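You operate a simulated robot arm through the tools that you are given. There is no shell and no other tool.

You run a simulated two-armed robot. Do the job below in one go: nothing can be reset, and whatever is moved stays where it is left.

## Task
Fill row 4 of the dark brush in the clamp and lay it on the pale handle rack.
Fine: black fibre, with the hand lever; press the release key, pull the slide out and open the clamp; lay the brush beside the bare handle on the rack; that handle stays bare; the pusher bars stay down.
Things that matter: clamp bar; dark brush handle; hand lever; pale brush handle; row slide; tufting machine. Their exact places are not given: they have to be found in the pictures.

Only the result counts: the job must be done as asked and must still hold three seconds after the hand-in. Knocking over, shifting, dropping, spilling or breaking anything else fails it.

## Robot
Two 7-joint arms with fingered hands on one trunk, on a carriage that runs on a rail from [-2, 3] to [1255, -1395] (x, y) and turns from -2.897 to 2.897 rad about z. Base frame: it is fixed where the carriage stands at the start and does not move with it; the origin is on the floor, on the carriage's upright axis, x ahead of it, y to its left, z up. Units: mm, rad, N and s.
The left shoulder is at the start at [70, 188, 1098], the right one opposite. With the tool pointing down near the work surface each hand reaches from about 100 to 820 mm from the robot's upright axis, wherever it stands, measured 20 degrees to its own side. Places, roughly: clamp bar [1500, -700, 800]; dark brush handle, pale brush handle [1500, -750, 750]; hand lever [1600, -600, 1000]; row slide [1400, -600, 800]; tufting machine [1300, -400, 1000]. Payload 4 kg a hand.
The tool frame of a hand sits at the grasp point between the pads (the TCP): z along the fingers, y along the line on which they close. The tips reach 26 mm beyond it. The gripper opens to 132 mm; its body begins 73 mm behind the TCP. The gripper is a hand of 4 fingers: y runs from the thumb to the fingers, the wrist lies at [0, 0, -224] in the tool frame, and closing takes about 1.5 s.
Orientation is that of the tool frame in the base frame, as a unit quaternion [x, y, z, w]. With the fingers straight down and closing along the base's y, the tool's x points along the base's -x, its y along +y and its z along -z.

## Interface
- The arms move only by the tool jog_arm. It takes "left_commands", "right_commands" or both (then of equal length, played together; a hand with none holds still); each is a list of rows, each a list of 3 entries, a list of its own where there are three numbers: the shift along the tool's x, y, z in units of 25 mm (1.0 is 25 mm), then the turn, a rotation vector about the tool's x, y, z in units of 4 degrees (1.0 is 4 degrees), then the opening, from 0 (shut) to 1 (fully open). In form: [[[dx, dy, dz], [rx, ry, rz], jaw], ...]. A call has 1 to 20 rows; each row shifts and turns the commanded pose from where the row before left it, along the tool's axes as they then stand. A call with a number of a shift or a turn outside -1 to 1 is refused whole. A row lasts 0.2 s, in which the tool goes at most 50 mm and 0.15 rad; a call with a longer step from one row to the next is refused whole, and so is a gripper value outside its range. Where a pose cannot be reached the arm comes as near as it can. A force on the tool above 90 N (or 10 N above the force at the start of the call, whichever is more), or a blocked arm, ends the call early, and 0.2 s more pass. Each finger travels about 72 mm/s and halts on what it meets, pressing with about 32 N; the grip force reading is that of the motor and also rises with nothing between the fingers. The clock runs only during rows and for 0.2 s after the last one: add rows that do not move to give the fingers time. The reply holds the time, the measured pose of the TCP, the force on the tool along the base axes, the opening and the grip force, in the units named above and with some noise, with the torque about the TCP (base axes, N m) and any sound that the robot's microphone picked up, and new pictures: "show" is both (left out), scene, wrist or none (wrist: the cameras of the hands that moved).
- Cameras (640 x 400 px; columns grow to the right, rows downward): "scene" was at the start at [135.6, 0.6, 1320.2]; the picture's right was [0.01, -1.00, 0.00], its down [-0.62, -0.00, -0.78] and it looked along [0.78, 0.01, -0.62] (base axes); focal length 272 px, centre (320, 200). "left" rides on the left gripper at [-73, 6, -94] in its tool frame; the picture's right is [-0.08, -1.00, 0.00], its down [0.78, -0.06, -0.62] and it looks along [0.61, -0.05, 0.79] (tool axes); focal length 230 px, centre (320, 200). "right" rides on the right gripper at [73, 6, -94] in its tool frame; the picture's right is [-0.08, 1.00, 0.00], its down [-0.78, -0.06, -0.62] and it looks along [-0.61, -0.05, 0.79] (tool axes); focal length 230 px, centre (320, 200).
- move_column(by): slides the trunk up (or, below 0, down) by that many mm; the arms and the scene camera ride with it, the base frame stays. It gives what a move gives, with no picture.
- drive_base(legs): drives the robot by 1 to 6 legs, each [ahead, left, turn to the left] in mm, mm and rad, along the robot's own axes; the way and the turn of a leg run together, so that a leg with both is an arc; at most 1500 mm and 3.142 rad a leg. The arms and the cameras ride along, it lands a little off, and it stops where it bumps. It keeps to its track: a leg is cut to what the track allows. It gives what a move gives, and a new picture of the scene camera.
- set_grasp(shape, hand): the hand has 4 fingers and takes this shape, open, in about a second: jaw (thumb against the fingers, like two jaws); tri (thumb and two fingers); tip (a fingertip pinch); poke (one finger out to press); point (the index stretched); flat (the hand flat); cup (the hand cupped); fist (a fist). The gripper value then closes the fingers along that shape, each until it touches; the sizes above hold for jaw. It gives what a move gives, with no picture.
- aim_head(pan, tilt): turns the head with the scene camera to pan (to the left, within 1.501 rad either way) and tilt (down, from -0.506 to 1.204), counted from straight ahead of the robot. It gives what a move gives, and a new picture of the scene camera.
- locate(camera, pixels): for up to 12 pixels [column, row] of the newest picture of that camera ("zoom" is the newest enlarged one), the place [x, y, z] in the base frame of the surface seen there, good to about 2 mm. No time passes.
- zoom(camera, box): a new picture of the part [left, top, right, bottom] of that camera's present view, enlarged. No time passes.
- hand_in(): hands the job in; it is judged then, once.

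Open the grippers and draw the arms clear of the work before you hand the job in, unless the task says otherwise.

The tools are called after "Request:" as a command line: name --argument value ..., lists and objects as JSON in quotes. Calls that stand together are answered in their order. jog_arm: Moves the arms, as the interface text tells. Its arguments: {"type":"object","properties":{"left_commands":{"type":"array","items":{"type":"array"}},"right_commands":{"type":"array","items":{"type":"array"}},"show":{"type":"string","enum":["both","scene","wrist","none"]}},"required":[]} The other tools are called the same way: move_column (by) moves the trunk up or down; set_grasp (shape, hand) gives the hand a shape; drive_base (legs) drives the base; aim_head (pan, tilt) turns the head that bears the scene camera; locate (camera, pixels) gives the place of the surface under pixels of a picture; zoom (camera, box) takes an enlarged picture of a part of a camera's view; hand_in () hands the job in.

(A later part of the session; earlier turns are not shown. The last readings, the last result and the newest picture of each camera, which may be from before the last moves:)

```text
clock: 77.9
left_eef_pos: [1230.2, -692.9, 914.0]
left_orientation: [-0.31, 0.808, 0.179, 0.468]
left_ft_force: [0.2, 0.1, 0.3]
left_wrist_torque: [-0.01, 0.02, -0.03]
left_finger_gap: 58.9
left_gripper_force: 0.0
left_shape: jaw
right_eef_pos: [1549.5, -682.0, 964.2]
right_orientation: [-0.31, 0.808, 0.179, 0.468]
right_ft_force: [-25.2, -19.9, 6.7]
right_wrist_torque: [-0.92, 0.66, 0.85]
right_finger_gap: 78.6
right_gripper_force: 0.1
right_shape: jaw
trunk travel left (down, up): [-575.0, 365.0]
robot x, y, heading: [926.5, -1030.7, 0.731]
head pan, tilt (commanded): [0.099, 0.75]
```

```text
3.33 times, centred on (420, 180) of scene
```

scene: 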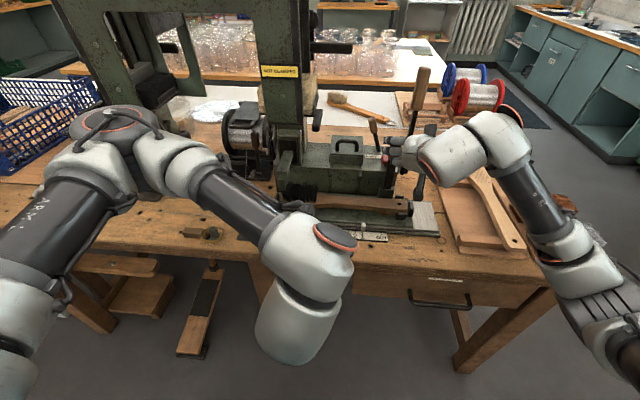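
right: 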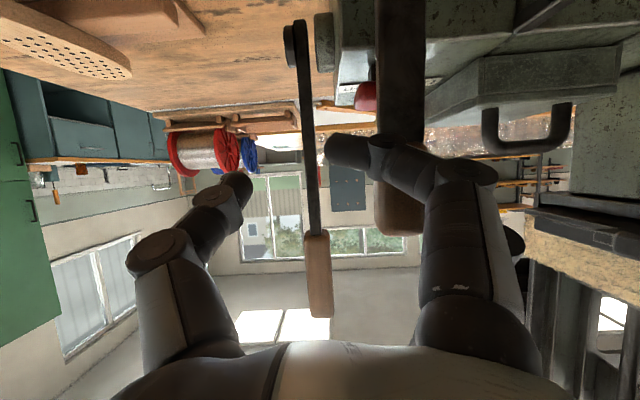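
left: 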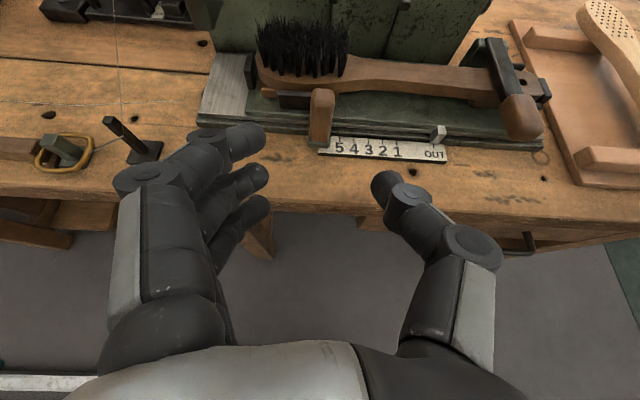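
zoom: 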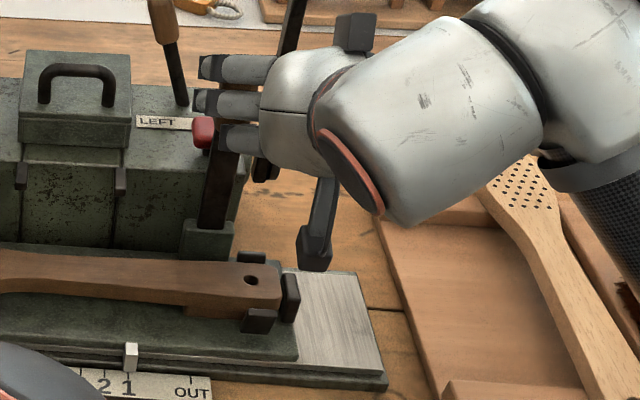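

Opening the fingers carried the bar and slide left (pointer now near 1), and the index still presses on the bar. I back the hand straight out slowly to free it and see whether the bar stays open.

Request:
jog_arm --right_commands '[[[0.2, 0, -0.35], [0, 0, 0], 0.6], [[0.2, 0, -0.35], [0, 0, 0], 0.6]]' --show "both"

Request:
zoom --camera "scene" --box '[330, 120, 470, 250]'

```text
clock: 78.5
left_eef_pos: [1232.9, -692.0, 911.7]
left_orientation: [-0.31, 0.809, 0.178, 0.467]
left_ft_force: [-0.3, 0.0, -0.5]
left_wrist_torque: [0.03, 0.02, -0.01]
left_finger_gap: 58.8
left_gripper_force: 0.0
left_shape: jaw
right_eef_pos: [1538.4, -692.2, 962.7]
right_orientation: [-0.309, 0.809, 0.178, 0.467]
right_ft_force: [-2.2, -2.2, 6.5]
right_wrist_torque: [-0.21, 0.16, 0.03]
right_finger_gap: 78.8
right_gripper_force: 0.0
right_shape: jaw
trunk travel left (down, up): [-575.0, 365.0]
robot x, y, heading: [930.9, -1026.0, 0.733]
head pan, tilt (commanded): [0.099, 0.75]
```

scene: 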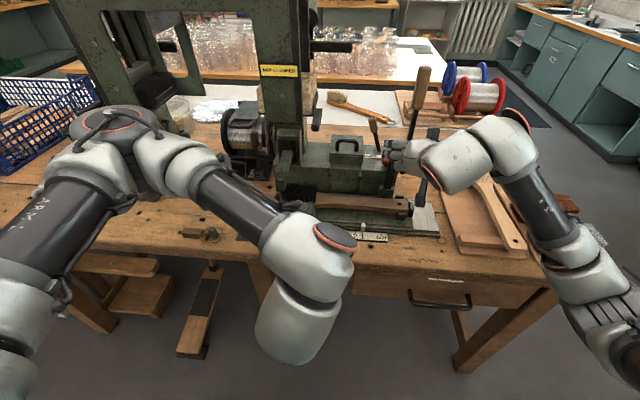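
right: 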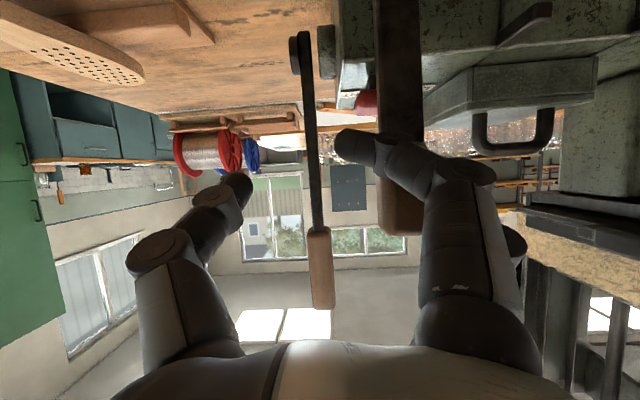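

```text
3.08 times, centred on (400, 185) of scene
```

zoom: 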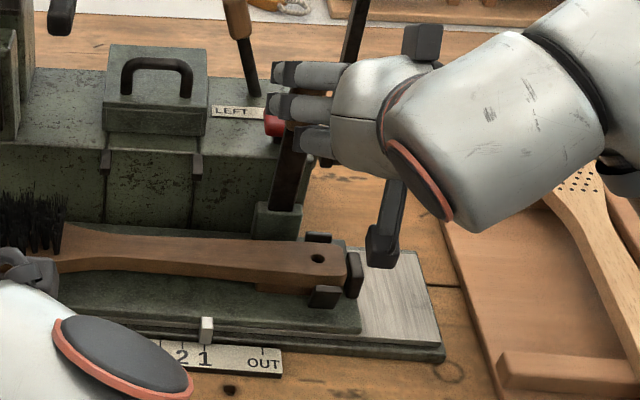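

Force has dropped and the bar stays up. I withdraw the right hand further.

Request:
jog_arm --right_commands '[[[0.3, 0, -0.55], [0, 0, 0], 0.6], [[0.3, 0, -0.55], [0, 0, 0], 0.6], [[0.4, 0, -0.75], [0, 0, 0], 0.6], [[0.4, 0, -0.75], [0, 0, 0], 0.6], [[0.4, 0, -0.75], [0, 0, 0], 0.6]]' --show "both"

Request:
zoom --camera "scene" --box '[330, 120, 470, 250]'

Request:
zoom --camera "left" --box '[220, 0, 600, 180]'

```text
clock: 79.7
left_eef_pos: [1233.0, -691.8, 911.2]
left_orientation: [-0.309, 0.809, 0.178, 0.467]
left_ft_force: [0.7, -0.7, -0.2]
left_wrist_torque: [0.01, -0.01, 0.04]
left_finger_gap: 58.5
left_gripper_force: 0.0
left_shape: jaw
right_eef_pos: [1468.9, -756.6, 964.9]
right_orientation: [-0.309, 0.808, 0.179, 0.468]
right_ft_force: [-0.4, -0.6, 0.1]
right_wrist_torque: [0.01, 0.01, -0.01]
right_finger_gap: 79.2
right_gripper_force: 0.0
right_shape: jaw
trunk travel left (down, up): [-575.0, 365.0]
robot x, y, heading: [925.3, -1027.4, 0.733]
head pan, tilt (commanded): [0.099, 0.75]
```

scene: 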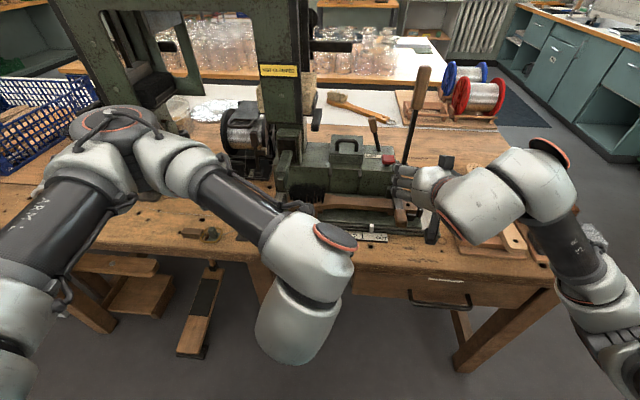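
right: 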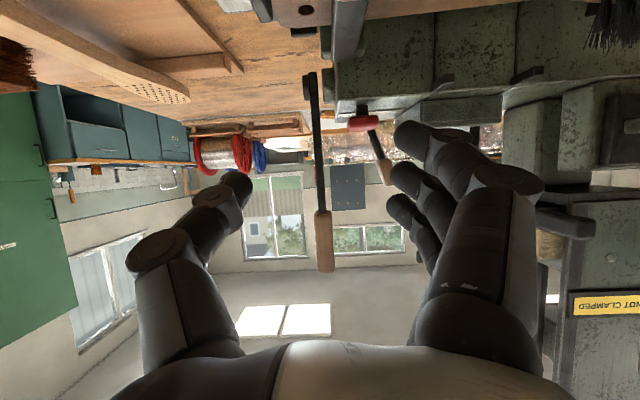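

```text
3.08 times, centred on (400, 185) of scene
```

zoom: 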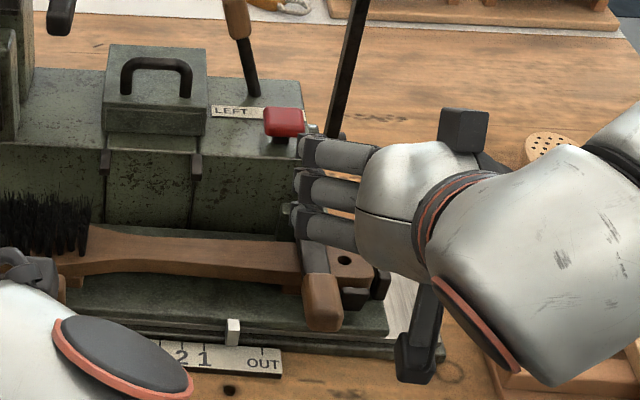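

```text
1.68 times, centred on (410, 90) of left
```

zoom: 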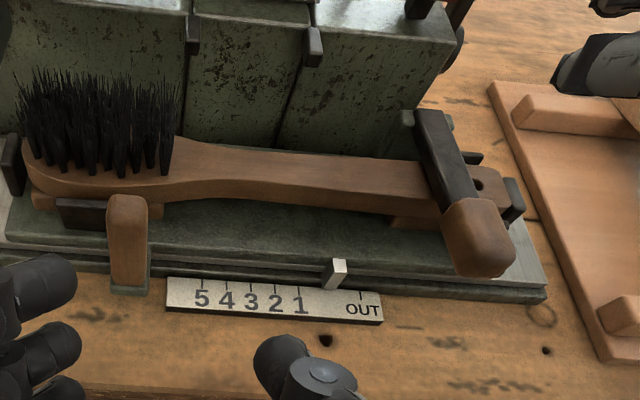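

The bar came back down with the hand (a finger was hooked behind it); the sign still says NOT CLAMPED and the pointer sits between 1 and OUT. I check the details before retrying.

Request:
zoom --camera "left" --box '[400, 20, 600, 170]'

Request:
locate --camera "zoom" --pixels '[[320, 100], [360, 190], [400, 290], [400, 330], [340, 300], [450, 300], [335, 60], [180, 290], [480, 215], [500, 190], [250, 280], [420, 250]]'

```text
2.67 times, centred on (500, 95) of left
```

zoom: 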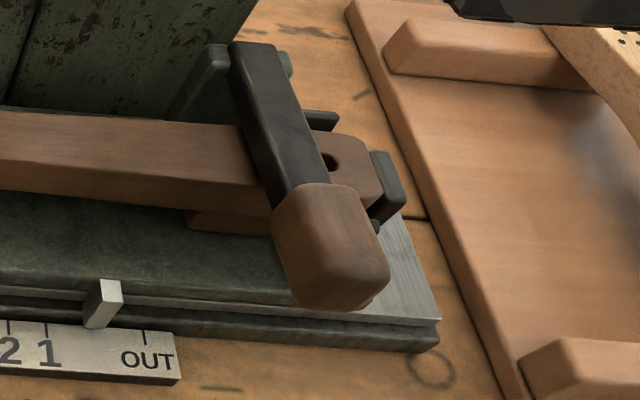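

```text
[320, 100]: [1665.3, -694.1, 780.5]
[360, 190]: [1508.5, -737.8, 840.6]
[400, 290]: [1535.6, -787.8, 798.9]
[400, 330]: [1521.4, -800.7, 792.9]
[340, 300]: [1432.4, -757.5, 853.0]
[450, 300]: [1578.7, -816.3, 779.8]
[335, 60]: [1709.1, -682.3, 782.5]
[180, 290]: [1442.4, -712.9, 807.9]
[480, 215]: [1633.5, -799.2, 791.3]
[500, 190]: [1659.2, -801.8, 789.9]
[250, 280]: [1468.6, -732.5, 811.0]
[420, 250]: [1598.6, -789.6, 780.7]
```

The bar leaned on the index and followed the hand down. This time I'll grip the handle with a limited closure so no finger wraps, push the slide to OUT, then lift and release right at the stop. First I return the right hand in front of the handle (now s≈1522).

Request:
jog_arm --right_commands '[[[0.736, 0.184, -0.314], [0, 0, 0], 0.5], [[0.736, 0.184, -0.314], [0, 0, 0], 0.5], [[0.736, 0.184, -0.314], [0, 0, 0], 0.5], [[0.736, 0.184, -0.314], [0, 0, 0], 0.5], [[0.736, 0.184, -0.314], [0, 0, 0], 0.5]]' --show "wrist"

```text
clock: 80.9
left_eef_pos: [1233.1, -691.6, 911.4]
left_orientation: [-0.311, 0.808, 0.18, 0.467]
left_ft_force: [0.1, -0.1, 0.3]
left_wrist_torque: [-0.03, -0.02, -0.03]
left_finger_gap: 59.2
left_gripper_force: 0.0
left_shape: jaw
right_eef_pos: [1391.8, -791.2, 906.1]
right_orientation: [-0.309, 0.809, 0.178, 0.467]
right_ft_force: [0.1, -0.6, 0.0]
right_wrist_torque: [-0.03, 0.01, -0.02]
right_finger_gap: 67.0
right_gripper_force: 0.0
right_shape: jaw
trunk travel left (down, up): [-575.0, 365.0]
robot x, y, heading: [926.4, -1027.6, 0.725]
head pan, tilt (commanded): [0.099, 0.75]
```

right: 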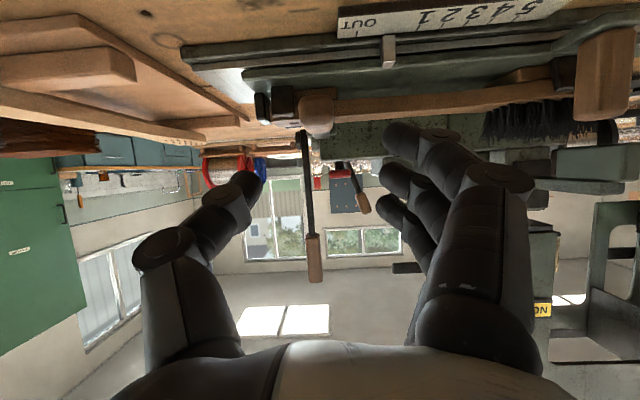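

Handle is at (316,115), centred. I confirm its place before closing in.

Request:
locate --camera "right" --pixels '[[316, 112], [302, 112], [331, 112], [316, 100], [316, 128], [388, 50]]'

```text
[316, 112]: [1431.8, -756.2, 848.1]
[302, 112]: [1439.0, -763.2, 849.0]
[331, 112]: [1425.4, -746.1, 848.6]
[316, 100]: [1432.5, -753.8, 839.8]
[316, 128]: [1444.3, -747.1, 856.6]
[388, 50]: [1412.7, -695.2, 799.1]
```

Aligned at s 1519. I advance 85 mm along the approach and close to a limited value.

Request:
jog_arm --right_commands '[[[0.133, 0, 0.85], [0, 0, 0], 0.5], [[0.133, 0, 0.85], [0, 0, 0], 0.5], [[0.133, 0, 0.85], [0, 0, 0], 0.5], [[0.133, 0, 0.85], [0, 0, 0], 0.5], [[0, 0, 0], [0, 0, 0], 0.3], [[0, 0, 0], [0, 0, 0], 0.13], [[0, 0, 0], [0, 0, 0], 0.13], [[0, 0, 0], [0, 0, 0], 0.13]]' --show "both"

```text
clock: 82.7
left_eef_pos: [1233.0, -691.9, 911.5]
left_orientation: [-0.309, 0.81, 0.178, 0.466]
left_ft_force: [0.1, 0.3, 0.4]
left_wrist_torque: [-0.01, 0.02, 0.0]
left_finger_gap: 58.7
left_gripper_force: 0.1
left_shape: jaw
right_eef_pos: [1446.1, -746.7, 856.9]
right_orientation: [-0.312, 0.81, 0.179, 0.464]
right_ft_force: [1.7, 0.5, -0.7]
right_wrist_torque: [0.13, -0.06, -0.09]
right_finger_gap: 9.8
right_gripper_force: 31.7
right_shape: jaw
right hand out of reach, approached as far as the arm can: row 4
trunk travel left (down, up): [-575.0, 365.0]
robot x, y, heading: [924.8, -1032.3, 0.728]
head pan, tilt (commanded): [0.099, 0.75]
```

scene: 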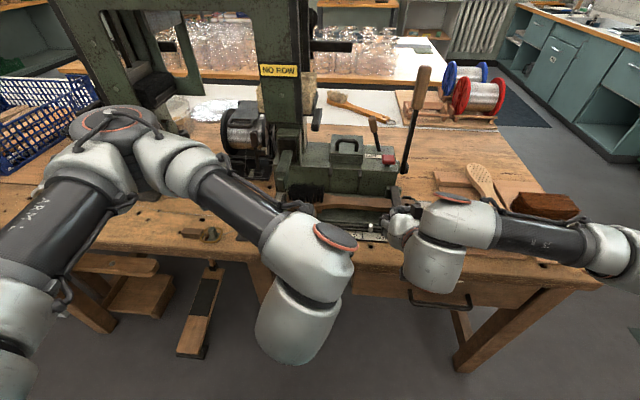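
right: 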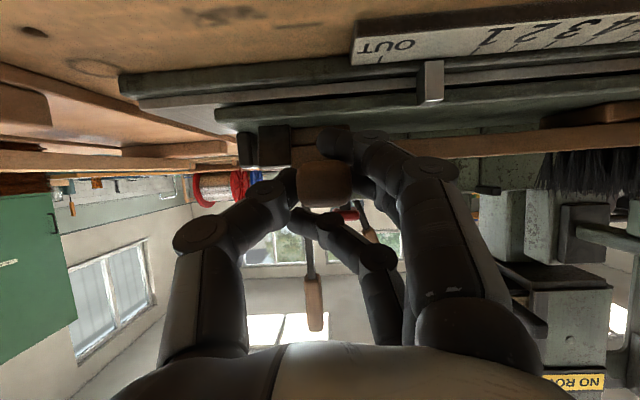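

The handle is held between thumb and middle finger. I push the slide right ~24 mm to OUT through the clamp handle, watching the force.

Request:
jog_arm --right_commands '[[[0, -0.25, 0], [0, 0, 0], 0.13], [[0, -0.25, 0], [0, 0, 0], 0.13], [[0, -0.25, 0], [0, 0, 0], 0.13], [[0, -0.22, 0], [0, 0, 0], 0.13], [[0, 0, 0], [0, 0, 0], 0.13]]' --show "both"

Request:
zoom --camera "left" --box '[300, 20, 600, 190]'

```text
clock: 83.9
left_eef_pos: [1234.4, -690.9, 910.8]
left_orientation: [-0.31, 0.809, 0.179, 0.467]
left_ft_force: [0.1, 0.6, -0.7]
left_wrist_torque: [0.01, -0.01, -0.02]
left_finger_gap: 58.6
left_gripper_force: 0.0
left_shape: jaw
right_eef_pos: [1462.4, -766.2, 856.3]
right_orientation: [-0.309, 0.809, 0.179, 0.467]
right_ft_force: [8.0, -1.5, 0.0]
right_wrist_torque: [0.15, -0.13, -0.16]
right_finger_gap: 9.7
right_gripper_force: 32.5
right_shape: jaw
trunk travel left (down, up): [-575.0, 365.0]
robot x, y, heading: [927.0, -1030.8, 0.732]
head pan, tilt (commanded): [0.099, 0.75]
```

scene: 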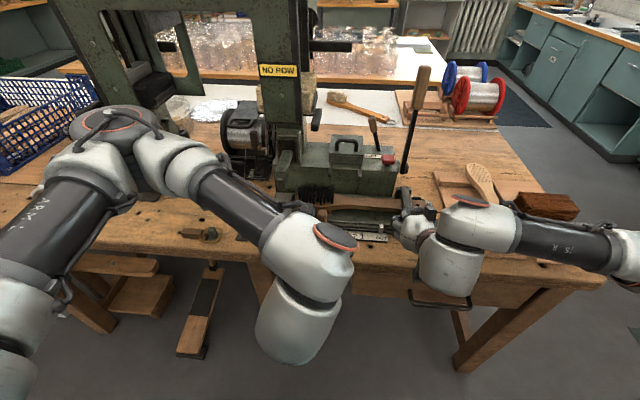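
right: 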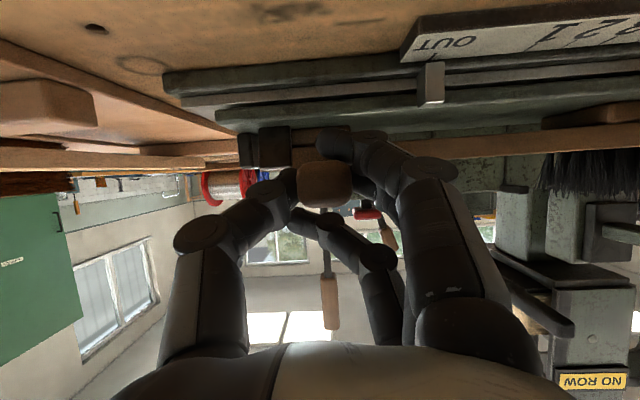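

```text
2.13 times, centred on (450, 105) of left
```

zoom: 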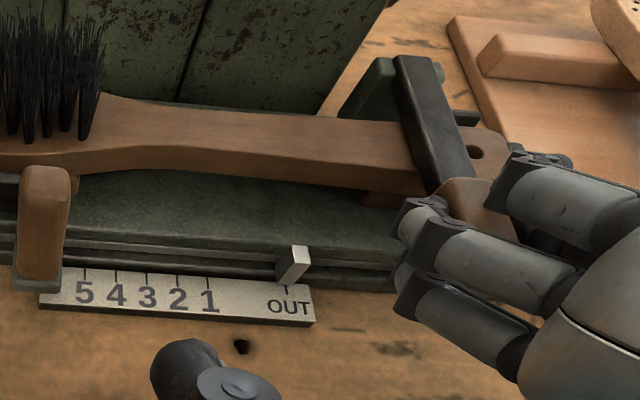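

Pointer is at OUT again. Now I lift the clamp bar along its arc up to ~85°.

Request:
jog_arm --right_commands '[[[-0.782, 0, -0.285], [0, 0, 0], 0.13], [[-0.821, 0, -0.146], [0, 0, 0], 0.13], [[-0.832, 0, 0.0], [0, 0, 0], 0.13], [[-0.822, 0, 0.144], [0, 0, 0], 0.13], [[-0.784, 0, 0.286], [0, 0, 0], 0.13], [[-0.72, 0, 0.416], [0, 0, 0], 0.13], [[-0.638, 0, 0.537], [0, 0, 0], 0.13], [[-0.5, 0, 0.6], [0, 0, 0], 0.13]]' --show "both"

Request:
zoom --camera "left" --box '[300, 20, 600, 190]'

```text
clock: 85.7
left_eef_pos: [1232.4, -693.8, 912.3]
left_orientation: [-0.31, 0.808, 0.18, 0.468]
left_ft_force: [0.3, 0.3, -0.7]
left_wrist_torque: [0.01, -0.01, 0.03]
left_finger_gap: 58.8
left_gripper_force: 0.1
left_shape: jaw
right_eef_pos: [1538.9, -695.2, 966.5]
right_orientation: [-0.31, 0.81, 0.178, 0.465]
right_ft_force: [-22.3, -20.9, -11.2]
right_wrist_torque: [-1.53, 4.01, -1.94]
right_finger_gap: 9.5
right_gripper_force: 31.8
right_shape: jaw
trunk travel left (down, up): [-575.0, 365.0]
robot x, y, heading: [925.7, -1027.8, 0.729]
head pan, tilt (commanded): [0.099, 0.75]
```

scene: 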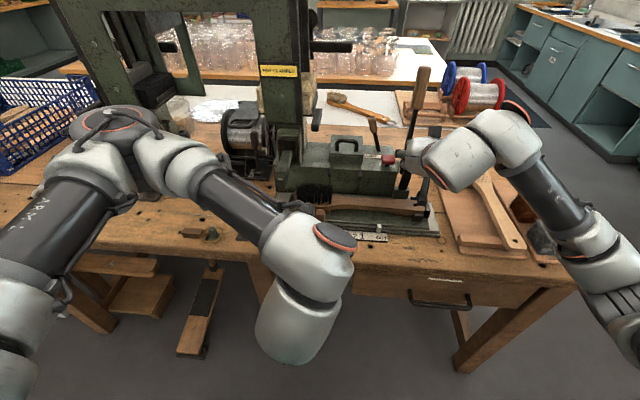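
right: 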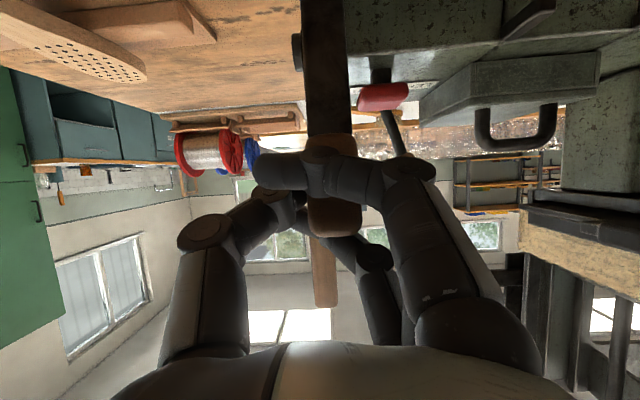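

```text
2.13 times, centred on (450, 105) of left
```

zoom: 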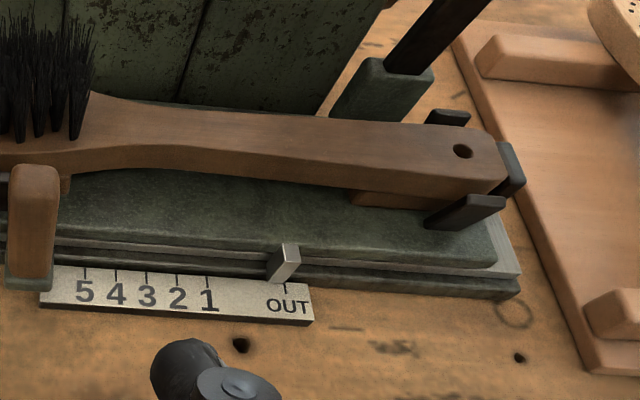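

The bar is at ~84°, slide still at OUT. I push on in small forward steps toward the open stop, watching the force.

Request:
jog_arm --right_commands '[[[-0.16, 0, 0.277], [0, 0, 0], 0.13], [[-0.16, 0, 0.277], [0, 0, 0], 0.13]]' --show "wrist"

```text
clock: 86.3
left_eef_pos: [1231.8, -692.3, 912.6]
left_orientation: [-0.31, 0.808, 0.18, 0.467]
left_ft_force: [-1.0, 0.2, -0.2]
left_wrist_torque: [0.02, -0.01, -0.01]
left_finger_gap: 58.9
left_gripper_force: 0.1
left_shape: jaw
right_eef_pos: [1552.0, -683.5, 972.2]
right_orientation: [-0.309, 0.806, 0.181, 0.471]
right_ft_force: [-1.0, -5.9, 12.3]
right_wrist_torque: [-0.43, 0.45, -0.6]
right_finger_gap: 4.4
right_gripper_force: 31.9
right_shape: jaw
trunk travel left (down, up): [-575.0, 365.0]
robot x, y, heading: [925.9, -1030.1, 0.732]
head pan, tilt (commanded): [0.099, 0.75]
```

right: 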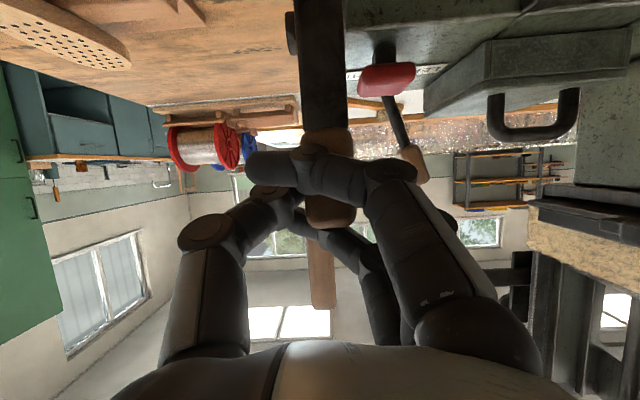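

The fingers now sit mostly in front of the handle. I push forward a little more until the bar meets its stop.

Request:
jog_arm --right_commands '[[[-0.12, 0, 0.2], [0, 0, 0], 0.13], [[0, 0, 0], [0, 0, 0], 0.13]]' --show "wrist"

Request:
zoom --camera "scene" --box '[370, 110, 470, 230]'

```text
clock: 86.9
left_eef_pos: [1231.4, -693.4, 913.8]
left_orientation: [-0.309, 0.808, 0.178, 0.469]
left_ft_force: [0.4, -0.1, 0.2]
left_wrist_torque: [-0.01, -0.03, 0.02]
left_finger_gap: 58.7
left_gripper_force: 0.0
left_shape: jaw
right_eef_pos: [1554.9, -679.8, 971.1]
right_orientation: [-0.309, 0.807, 0.18, 0.471]
right_ft_force: [-2.5, -6.0, 27.4]
right_wrist_torque: [-0.56, 0.67, -0.64]
right_finger_gap: 4.4
right_gripper_force: 31.9
right_shape: jaw
trunk travel left (down, up): [-575.0, 365.0]
robot x, y, heading: [926.8, -1030.1, 0.729]
head pan, tilt (commanded): [0.099, 0.75]
```

right: 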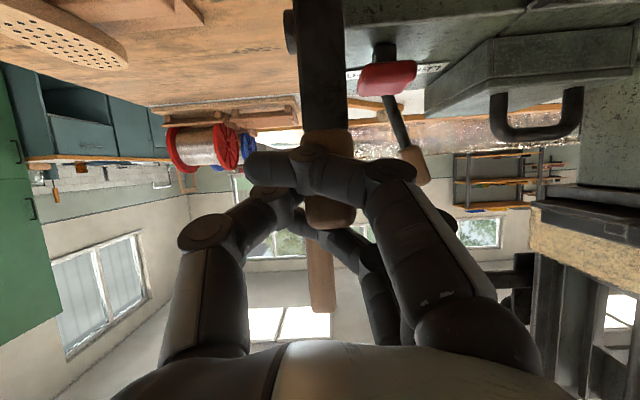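

```text
3.33 times, centred on (420, 170) of scene
```

zoom: 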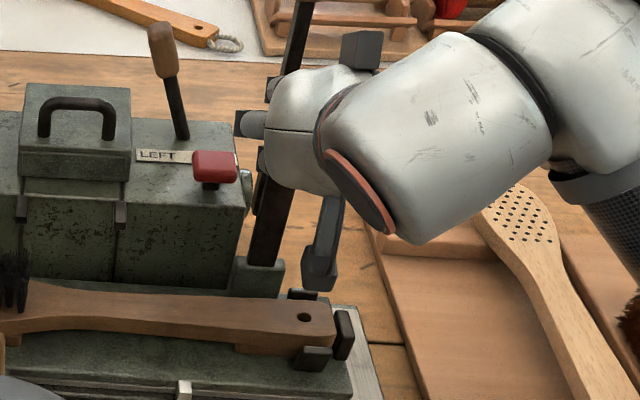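

I measure the bar's tilt by locating points along it.

Request:
locate --camera "zoom" --pixels '[[262, 255], [265, 240], [268, 220], [272, 200], [276, 185], [258, 272]]'

Request:
locate --camera "right" --pixels '[[322, 30], [322, 60], [325, 100], [325, 120], [325, 140], [330, 205], [330, 220], [250, 165], [300, 165], [325, 255]]'

```text
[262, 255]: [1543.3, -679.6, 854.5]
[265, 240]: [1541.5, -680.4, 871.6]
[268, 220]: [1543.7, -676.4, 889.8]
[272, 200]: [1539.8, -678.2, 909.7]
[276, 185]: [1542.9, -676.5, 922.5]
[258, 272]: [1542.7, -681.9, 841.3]
```

```text
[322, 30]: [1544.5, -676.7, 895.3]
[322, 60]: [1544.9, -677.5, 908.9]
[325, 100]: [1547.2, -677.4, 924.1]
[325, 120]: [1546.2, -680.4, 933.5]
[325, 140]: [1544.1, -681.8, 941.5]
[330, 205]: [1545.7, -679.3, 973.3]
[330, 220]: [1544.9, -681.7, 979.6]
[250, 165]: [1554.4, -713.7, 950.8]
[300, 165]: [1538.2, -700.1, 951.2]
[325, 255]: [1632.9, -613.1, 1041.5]
```

The bar is only ~3° past vertical. To keep the slide from drifting while I release, I grip the slide knob with the left hand first.

Request:
jog_arm --left_commands '[[[0, 0, 1], [0, 0, 0], 0.45], [[0, 0, 1], [0, 0, 0], 0.45], [[0, 0, 1], [0, 0, 0], 0.45], [[0, 0, 1], [0, 0, 0], 0.45], [[0, 0, 0.95], [0, 0, 0], 0.45], [[0, 0, 0], [0, 0, 0], 0.25], [[0, 0, 0], [0, 0, 0], 0.1], [[0, 0, 0], [0, 0, 0], 0.1], [[0, 0, 0], [0, 0, 0], 0.1]]' --show "wrist"

```text
clock: 88.9
left_eef_pos: [1309.1, -622.5, 851.9]
left_orientation: [-0.309, 0.808, 0.18, 0.469]
left_ft_force: [-0.3, 6.3, -1.9]
left_wrist_torque: [0.08, 0.09, 0.08]
left_finger_gap: 15.4
left_gripper_force: 32.1
left_shape: jaw
right_eef_pos: [1554.6, -679.0, 971.7]
right_orientation: [-0.309, 0.807, 0.18, 0.469]
right_ft_force: [2.9, -8.4, 41.7]
right_wrist_torque: [-0.42, 0.45, -0.57]
right_finger_gap: 4.3
right_gripper_force: 32.0
right_shape: jaw
trunk travel left (down, up): [-575.0, 365.0]
robot x, y, heading: [926.4, -1028.8, 0.729]
head pan, tilt (commanded): [0.099, 0.75]
```

left: 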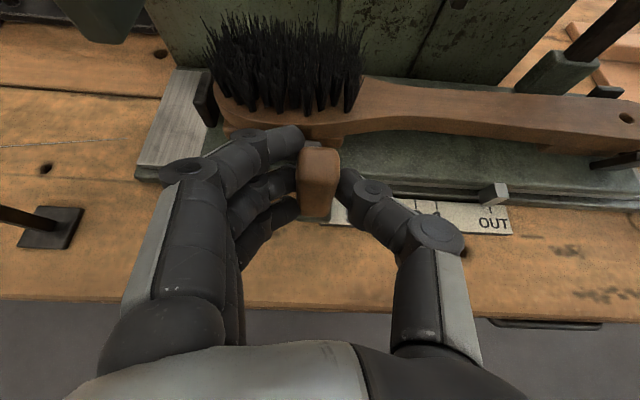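

The left hand holds the slide at OUT. The right hand has a 42 N upward load, so I raise it 8 mm and push slightly forward to seat the bar on its stop.

Request:
jog_arm --right_commands '[[[-0.277, 0, -0.16], [0, 0, 0], 0.13], [[-0.12, 0, 0.2], [0, 0, 0], 0.13], [[0, 0, 0], [0, 0, 0], 0.13]]' --show "wrist"

```text
clock: 89.7
left_eef_pos: [1310.7, -622.7, 852.0]
left_orientation: [-0.31, 0.807, 0.181, 0.469]
left_ft_force: [1.1, 9.8, 2.5]
left_wrist_torque: [0.16, 0.08, 0.13]
left_finger_gap: 15.9
left_gripper_force: 32.2
left_shape: jaw
right_eef_pos: [1558.0, -679.6, 972.4]
right_orientation: [-0.31, 0.811, 0.176, 0.464]
right_ft_force: [-33.4, -43.7, -17.8]
right_wrist_torque: [-0.53, 0.71, -0.8]
right_finger_gap: 4.7
right_gripper_force: 31.5
right_shape: jaw
trunk travel left (down, up): [-575.0, 365.0]
robot x, y, heading: [928.1, -1032.8, 0.732]
head pan, tilt (commanded): [0.099, 0.75]
```

right: 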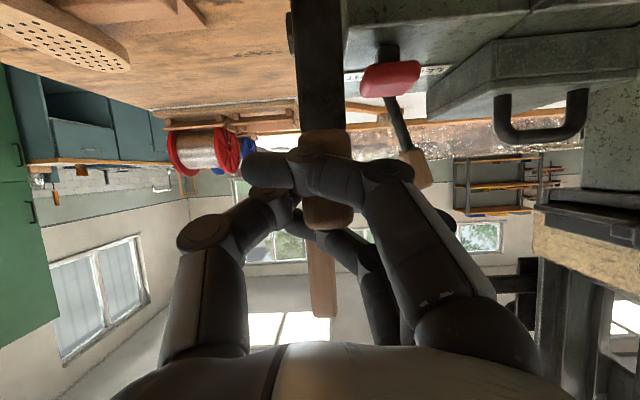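

The bar is on its stop (54 N push back). I relax 3–4 mm and open the fingers while the left hand holds the slide.

Request:
jog_arm --right_commands '[[[0.07, 0, -0.12], [0, 0, 0], 0.13], [[0, 0, 0], [0, 0, 0], 0.2], [[0, 0, 0], [0, 0, 0], 0.35], [[0, 0, 0], [0, 0, 0], 0.5], [[0, 0, 0], [0, 0, 0], 0.7], [[0, 0, 0], [0, 0, 0], 0.85], [[0, 0, 0], [0, 0, 0], 0.85], [[0, 0, 0], [0, 0, 0], 0.85]]' --show "both"

```text
clock: 91.5
left_eef_pos: [1309.0, -623.4, 853.3]
left_orientation: [-0.31, 0.807, 0.181, 0.468]
left_ft_force: [1.1, 27.4, -10.1]
left_wrist_torque: [0.13, 0.21, 0.31]
left_finger_gap: 14.6
left_gripper_force: 31.8
left_shape: jaw
right_eef_pos: [1556.4, -679.5, 978.5]
right_orientation: [-0.309, 0.808, 0.179, 0.469]
right_ft_force: [-26.6, -52.1, 15.5]
right_wrist_torque: [-1.05, 0.58, 0.08]
right_finger_gap: 96.5
right_gripper_force: 0.2
right_shape: jaw
trunk travel left (down, up): [-575.0, 365.0]
robot x, y, heading: [923.9, -1024.8, 0.734]
head pan, tilt (commanded): [0.099, 0.75]
```

scene: 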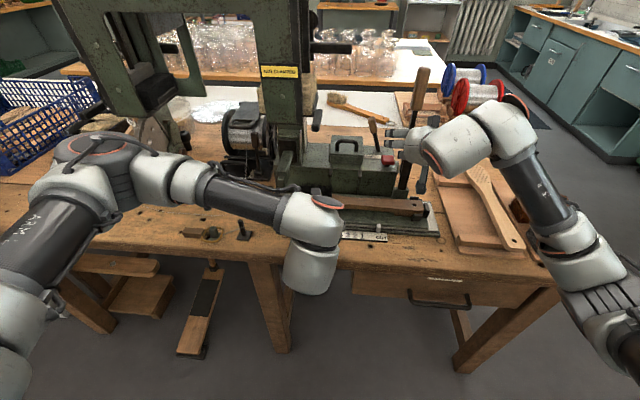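
right: 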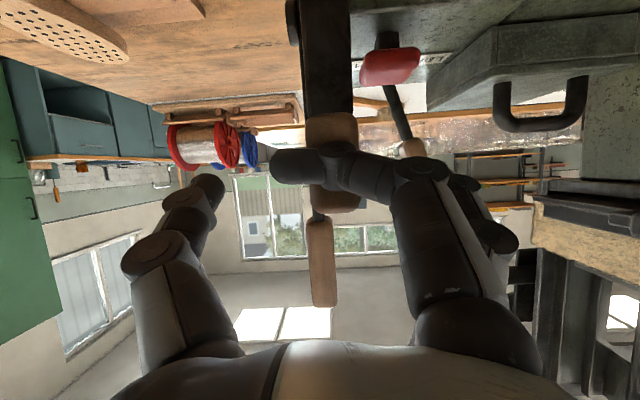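

The index is curled against the bar's front, pushing 55 N against the stop. I back the hand off 20 mm so it can swing free.

Request:
jog_arm --right_commands '[[[0.2, 0, -0.346], [0, 0, 0], 0.85], [[0.2, 0, -0.346], [0, 0, 0], 0.85], [[0, 0, 0], [0, 0, 0], 0.85]]' --show "both"

```text
clock: 92.3
left_eef_pos: [1310.3, -620.5, 851.5]
left_orientation: [-0.31, 0.808, 0.181, 0.467]
left_ft_force: [-27.8, 21.1, 11.0]
left_wrist_torque: [0.4, 0.62, 0.83]
left_finger_gap: 16.0
left_gripper_force: 32.1
left_shape: jaw
right_eef_pos: [1543.5, -692.3, 975.6]
right_orientation: [-0.309, 0.808, 0.178, 0.468]
right_ft_force: [23.1, -26.3, 10.0]
right_wrist_torque: [-0.62, -0.63, -0.15]
right_finger_gap: 95.4
right_gripper_force: 0.1
right_shape: jaw
trunk travel left (down, up): [-575.0, 365.0]
robot x, y, heading: [927.3, -1030.9, 0.735]
head pan, tilt (commanded): [0.099, 0.75]
```

scene: 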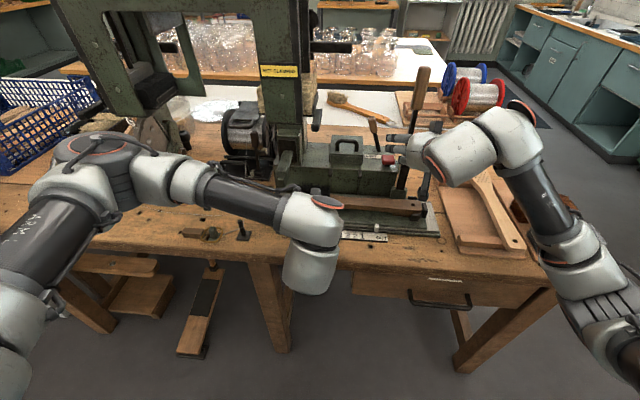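
right: 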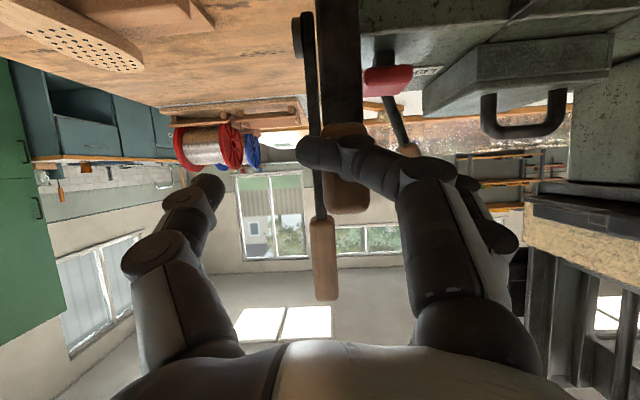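

The index tip is hooked on the bar's right edge (35 N sideways). I close back partly to unload it, then pull the hand straight back.

Request:
jog_arm --right_commands '[[[0, 0, 0], [0, 0, 0], 0.6], [[0, 0, 0], [0, 0, 0], 0.35], [[0, 0, 0], [0, 0, 0], 0.35], [[0, 0, 0], [0, 0, 0], 0.35]]' --show "wrist"

```text
clock: 93.3
left_eef_pos: [1310.1, -621.8, 852.3]
left_orientation: [-0.31, 0.808, 0.18, 0.467]
left_ft_force: [-23.7, 8.3, 17.2]
left_wrist_torque: [0.37, 0.56, 0.58]
left_finger_gap: 16.4
left_gripper_force: 32.2
left_shape: jaw
right_eef_pos: [1542.0, -692.2, 974.6]
right_orientation: [-0.31, 0.809, 0.179, 0.466]
right_ft_force: [15.6, -14.7, -6.6]
right_wrist_torque: [-0.33, -0.38, 0.02]
right_finger_gap: 41.1
right_gripper_force: 0.0
right_shape: jaw
trunk travel left (down, up): [-575.0, 365.0]
robot x, y, heading: [929.1, -1030.6, 0.735]
head pan, tilt (commanded): [0.099, 0.75]
```

right: 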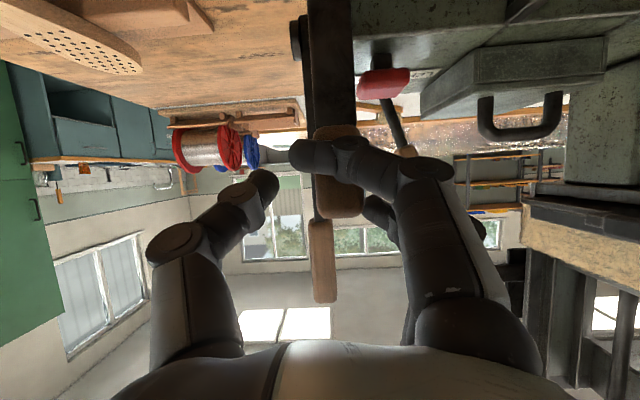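

Still 21 N sideways. I shift the hand 8 mm right to unhook the fingertip and then back it off 30 mm.

Request:
jog_arm --right_commands '[[[0, -0.32, 0], [0, 0, 0], 0.35], [[0.2, 0, -0.346], [0, 0, 0], 0.35], [[0.2, 0, -0.346], [0, 0, 0], 0.35], [[0.2, 0, -0.346], [0, 0, 0], 0.35]]' --show "both"

```text
clock: 94.3
left_eef_pos: [1312.8, -623.1, 852.1]
left_orientation: [-0.307, 0.809, 0.176, 0.468]
left_ft_force: [-0.9, -9.2, 13.2]
left_wrist_torque: [0.01, 0.16, -0.2]
left_finger_gap: 16.4
left_gripper_force: 32.2
left_shape: jaw
right_eef_pos: [1526.0, -716.3, 975.4]
right_orientation: [-0.311, 0.807, 0.181, 0.467]
right_ft_force: [0.5, -0.3, 0.1]
right_wrist_torque: [0.02, 0.01, 0.0]
right_finger_gap: 46.6
right_gripper_force: 0.1
right_shape: jaw
trunk travel left (down, up): [-575.0, 365.0]
robot x, y, heading: [927.8, -1030.4, 0.732]
head pan, tilt (commanded): [0.099, 0.75]
```

scene: 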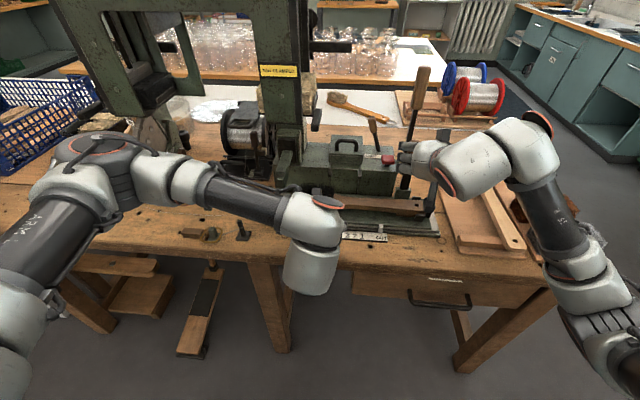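
right: 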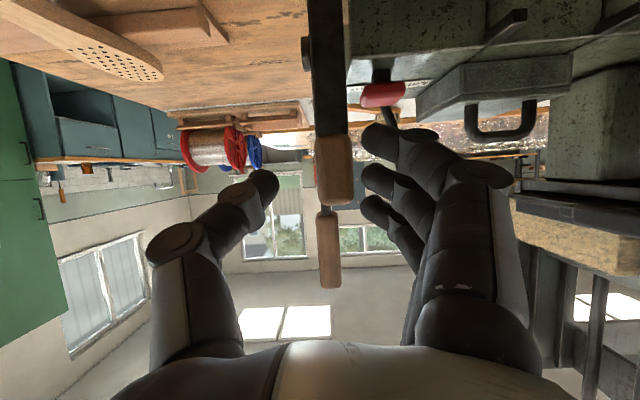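

The bar now stands open by itself and the right hand is unloaded. I withdraw the right hand fully.

Request:
jog_arm --right_commands '[[[0.4, 0, -0.7], [0, 0, 0], 0.35], [[0.4, 0, -0.7], [0, 0, 0], 0.35], [[0.4, 0, -0.7], [0, 0, 0], 0.35], [[0.4, 0, -0.7], [0, 0, 0], 0.35]]' --show "both"

Request:
zoom --camera "scene" --box '[330, 110, 470, 250]'

```text
clock: 95.3
left_eef_pos: [1310.9, -622.0, 851.9]
left_orientation: [-0.31, 0.809, 0.179, 0.467]
left_ft_force: [-2.7, -6.8, 15.5]
left_wrist_torque: [0.06, 0.2, -0.18]
left_finger_gap: 16.8
left_gripper_force: 32.2
left_shape: jaw
right_eef_pos: [1467.3, -771.5, 974.0]
right_orientation: [-0.31, 0.808, 0.179, 0.468]
right_ft_force: [0.0, 0.6, -1.1]
right_wrist_torque: [-0.02, -0.01, 0.01]
right_finger_gap: 46.8
right_gripper_force: 0.1
right_shape: jaw
trunk travel left (down, up): [-575.0, 365.0]
robot x, y, heading: [930.1, -1030.5, 0.731]
head pan, tilt (commanded): [0.099, 0.75]
```

scene: 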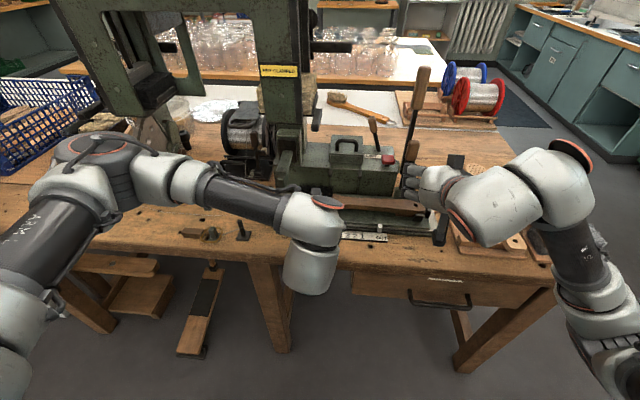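
right: 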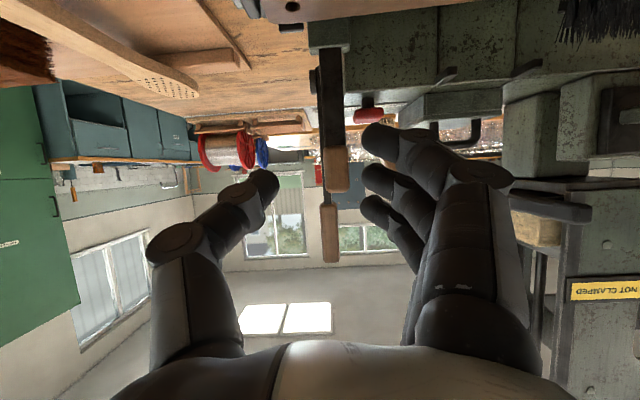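

```text
2.86 times, centred on (400, 180) of scene
```

zoom: 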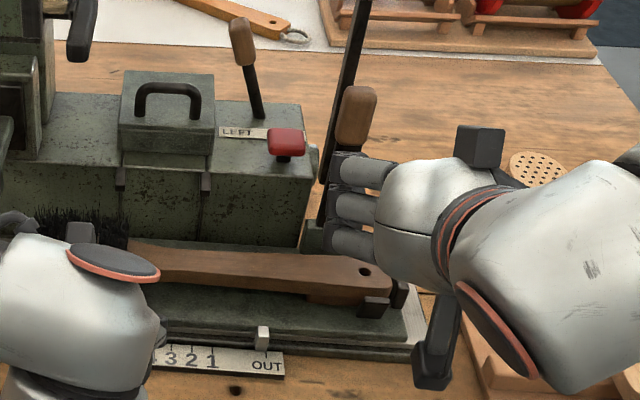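

The clamp is open and holds. I now release the slide knob with the left hand and withdraw it.

Request:
jog_arm --left_commands '[[[0, 0, 0], [0, 0, 0], 0.3], [[0, 0, 0], [0, 0, 0], 0.45], [[0, 0, 0], [0, 0, 0], 0.45], [[0, 0, 0], [0, 0, 0], 0.45], [[0, 0, -1], [0, 0, 0], 0.45], [[0, 0, -1], [0, 0, 0], 0.45], [[0, 0, -1], [0, 0, 0], 0.45], [[0, 0, -1], [0, 0, 0], 0.45]]' --show "both"

Request:
zoom --camera "left" --box '[220, 0, 600, 200]'

```text
clock: 97.1
left_eef_pos: [1247.1, -678.6, 899.4]
left_orientation: [-0.31, 0.809, 0.179, 0.466]
left_ft_force: [-0.4, 0.4, -0.1]
left_wrist_torque: [0.0, 0.02, 0.0]
left_finger_gap: 58.6
left_gripper_force: 0.1
left_shape: jaw
right_eef_pos: [1467.9, -768.9, 973.4]
right_orientation: [-0.31, 0.808, 0.18, 0.467]
right_ft_force: [-0.7, -0.2, 0.1]
right_wrist_torque: [0.02, 0.01, 0.02]
right_finger_gap: 46.7
right_gripper_force: 0.1
right_shape: jaw
trunk travel left (down, up): [-575.0, 365.0]
robot x, y, heading: [928.3, -1025.7, 0.732]
head pan, tilt (commanded): [0.099, 0.75]
```

scene: 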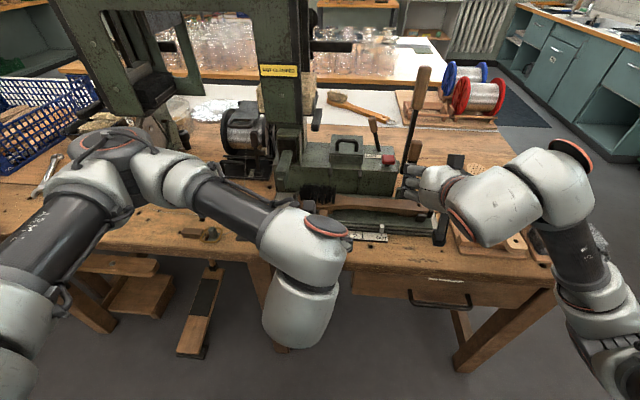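
left: 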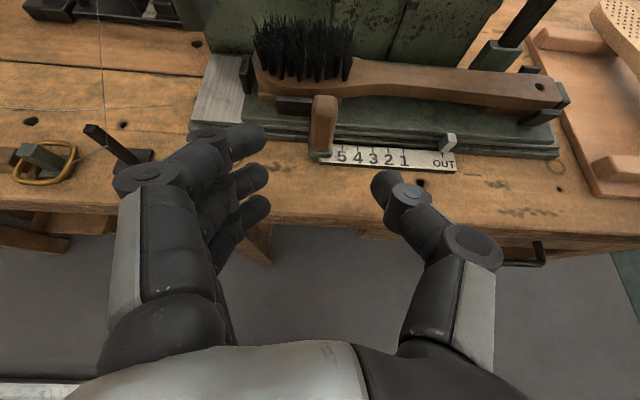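

```text
1.68 times, centred on (410, 100) of left
```

zoom: 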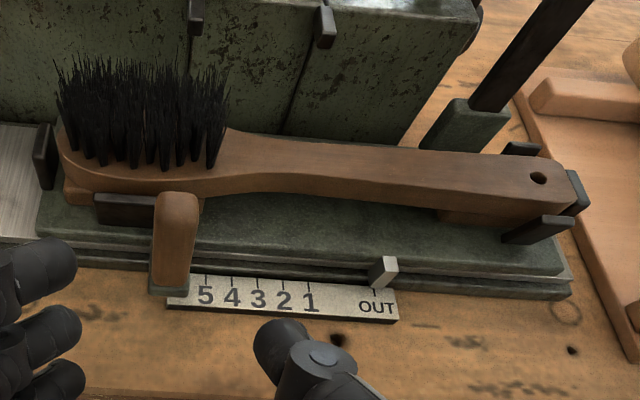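

The slide is at OUT, clamp open, all rows filled. I measure the brush and the space around it.

Request:
locate --camera "zoom" --pixels '[[62, 155], [230, 140], [235, 175], [340, 152], [340, 178], [340, 190], [340, 225], [340, 130], [340, 80], [450, 160], [450, 185], [565, 180]]'

Request:
locate --camera "zoom" --pixels '[[130, 160], [140, 90], [90, 80], [200, 70], [450, 215], [540, 230], [520, 150], [575, 200], [45, 150], [300, 160], [300, 183], [410, 120]]'

```text
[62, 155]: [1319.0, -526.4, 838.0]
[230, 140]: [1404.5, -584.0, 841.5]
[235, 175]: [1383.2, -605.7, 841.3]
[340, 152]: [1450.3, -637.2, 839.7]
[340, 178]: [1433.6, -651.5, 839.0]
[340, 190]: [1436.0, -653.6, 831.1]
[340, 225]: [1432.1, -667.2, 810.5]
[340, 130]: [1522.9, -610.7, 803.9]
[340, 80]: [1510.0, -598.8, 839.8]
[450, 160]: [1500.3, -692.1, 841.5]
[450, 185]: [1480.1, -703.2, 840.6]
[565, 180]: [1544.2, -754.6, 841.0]
```

```text
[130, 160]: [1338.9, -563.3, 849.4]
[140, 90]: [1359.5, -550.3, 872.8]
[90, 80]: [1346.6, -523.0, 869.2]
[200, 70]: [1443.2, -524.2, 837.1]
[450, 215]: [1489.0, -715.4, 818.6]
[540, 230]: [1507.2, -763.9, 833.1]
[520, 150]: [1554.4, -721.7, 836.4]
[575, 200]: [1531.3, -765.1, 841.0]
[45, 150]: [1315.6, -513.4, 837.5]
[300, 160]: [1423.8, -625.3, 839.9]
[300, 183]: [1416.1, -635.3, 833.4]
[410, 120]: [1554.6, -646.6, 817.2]
```

The brush spans s 1274–1597 at perp ≈640, top z 840, with ~70 mm free behind it. I raise the left hand aside and bring the right hand to a vertical pose beside the brush's mid-point, high above.

Request:
jog_arm --left_commands '[[[-0.866, 1, -0.5], [0, 0, 0], 0.6], [[-0.866, 1, -0.5], [0, 0, 0], 0.6], [[-0.866, 1, -0.5], [0, 0, 0], 0.6], [[-0.866, 1, -0.5], [0, 0, 0], 0.6], [[0, 0, 0], [0, 1, 0], 0.6], [[0, 0, 0], [0, 1, 0], 0.6], [[0, 0, 0], [0, 1, 0], 0.6], [[0, 0, 0], [0, 1, 0], 0.6], [[0, 0, 0], [0, 1, 0], 0.6], [[0, 0, 0], [0, 1, 0], 0.6], [[0, 0, 0], [0, 1, 0], 0.6], [[0, 0, 0], [0, 1, 0], 0.6], [[0, 0, 0], [0, 1, 0], 0.6], [[0, 0, 0], [0, 1, 0], 0.6], [[0, 0, 0], [0, 1, 0], 0.6], [[0, 0, 0], [0, 1, 0], 0.6], [[0, 0, 0], [0, 1, 0], 0.6], [[0, 0, 0], [0, 1, 0], 0.6], [[0, 0, 0], [0, 1, 0], 0.6]]' --right_commands '[[[0, 1, 0], [0, 0, 0], 0.6], [[0, 1, 0], [0, 0, 0], 0.6], [[0, 1, 0], [0, 0, 0], 0.6], [[-0.866, 0.6, -0.5], [0, 0, 0], 0.6], [[0, 0, 0], [0, 1, 0], 0.6], [[0, 0, 0], [0, 1, 0], 0.6], [[0, 0, 0], [0, 1, 0], 0.6], [[0, 0, 0], [0, 1, 0], 0.6], [[0, 0, 0], [0, 1, 0], 0.6], [[0, 0, 0], [0, 1, 0], 0.6], [[0, 0, 0], [0, 1, 0], 0.6], [[0, 0, 0], [0, 1, 0], 0.6], [[0, 0, 0], [0, 1, 0], 0.6], [[0, 0, 0], [0, 1, 0], 0.6], [[0, 0, 0], [0, 1, 0], 0.6], [[0, 0, 0], [0, 1, 0], 0.6], [[0, 0, 0], [0, 1, 0], 0.6], [[0, 0, 0], [0, 1, 0], 0.6], [[0, 0, 0], [0, 1, 0], 0.6]]' --show "both"

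```text
clock: 101.1
left_eef_pos: [1182.7, -604.2, 998.9]
left_orientation: [-0.357, 0.934, 0.0, -0.001]
left_ft_force: [-0.3, 0.6, 0.5]
left_wrist_torque: [0.0, 0.03, 0.02]
left_finger_gap: 78.8
left_gripper_force: 0.1
left_shape: jaw
right_eef_pos: [1408.0, -703.1, 999.4]
right_orientation: [-0.357, 0.934, 0.0, 0.0]
right_ft_force: [0.2, -0.5, 0.2]
right_wrist_torque: [-0.01, 0.0, -0.03]
right_finger_gap: 78.8
right_gripper_force: 0.1
right_shape: jaw
trunk travel left (down, up): [-575.0, 365.0]
robot x, y, heading: [925.6, -1030.0, 0.729]
head pan, tilt (commanded): [0.099, 0.75]
```

scene: 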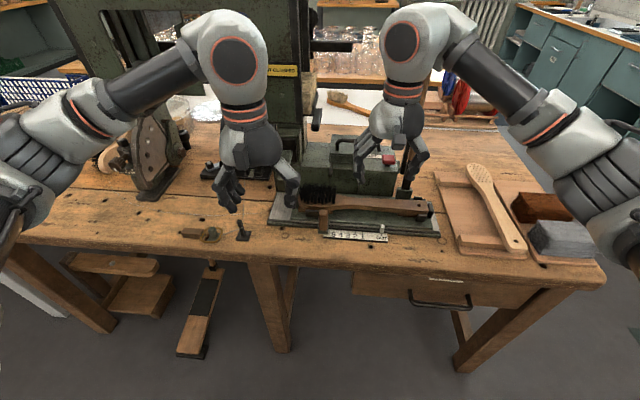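
right: 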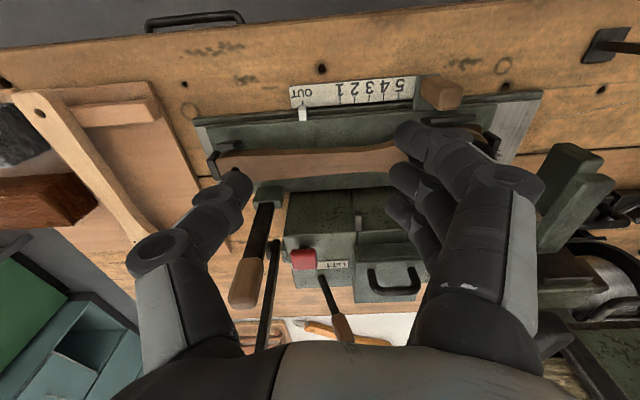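
left: 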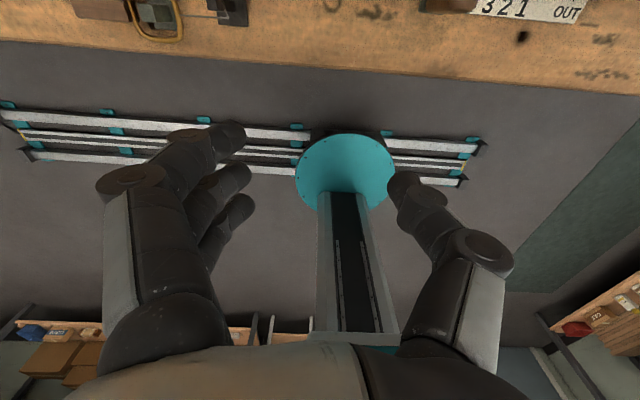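

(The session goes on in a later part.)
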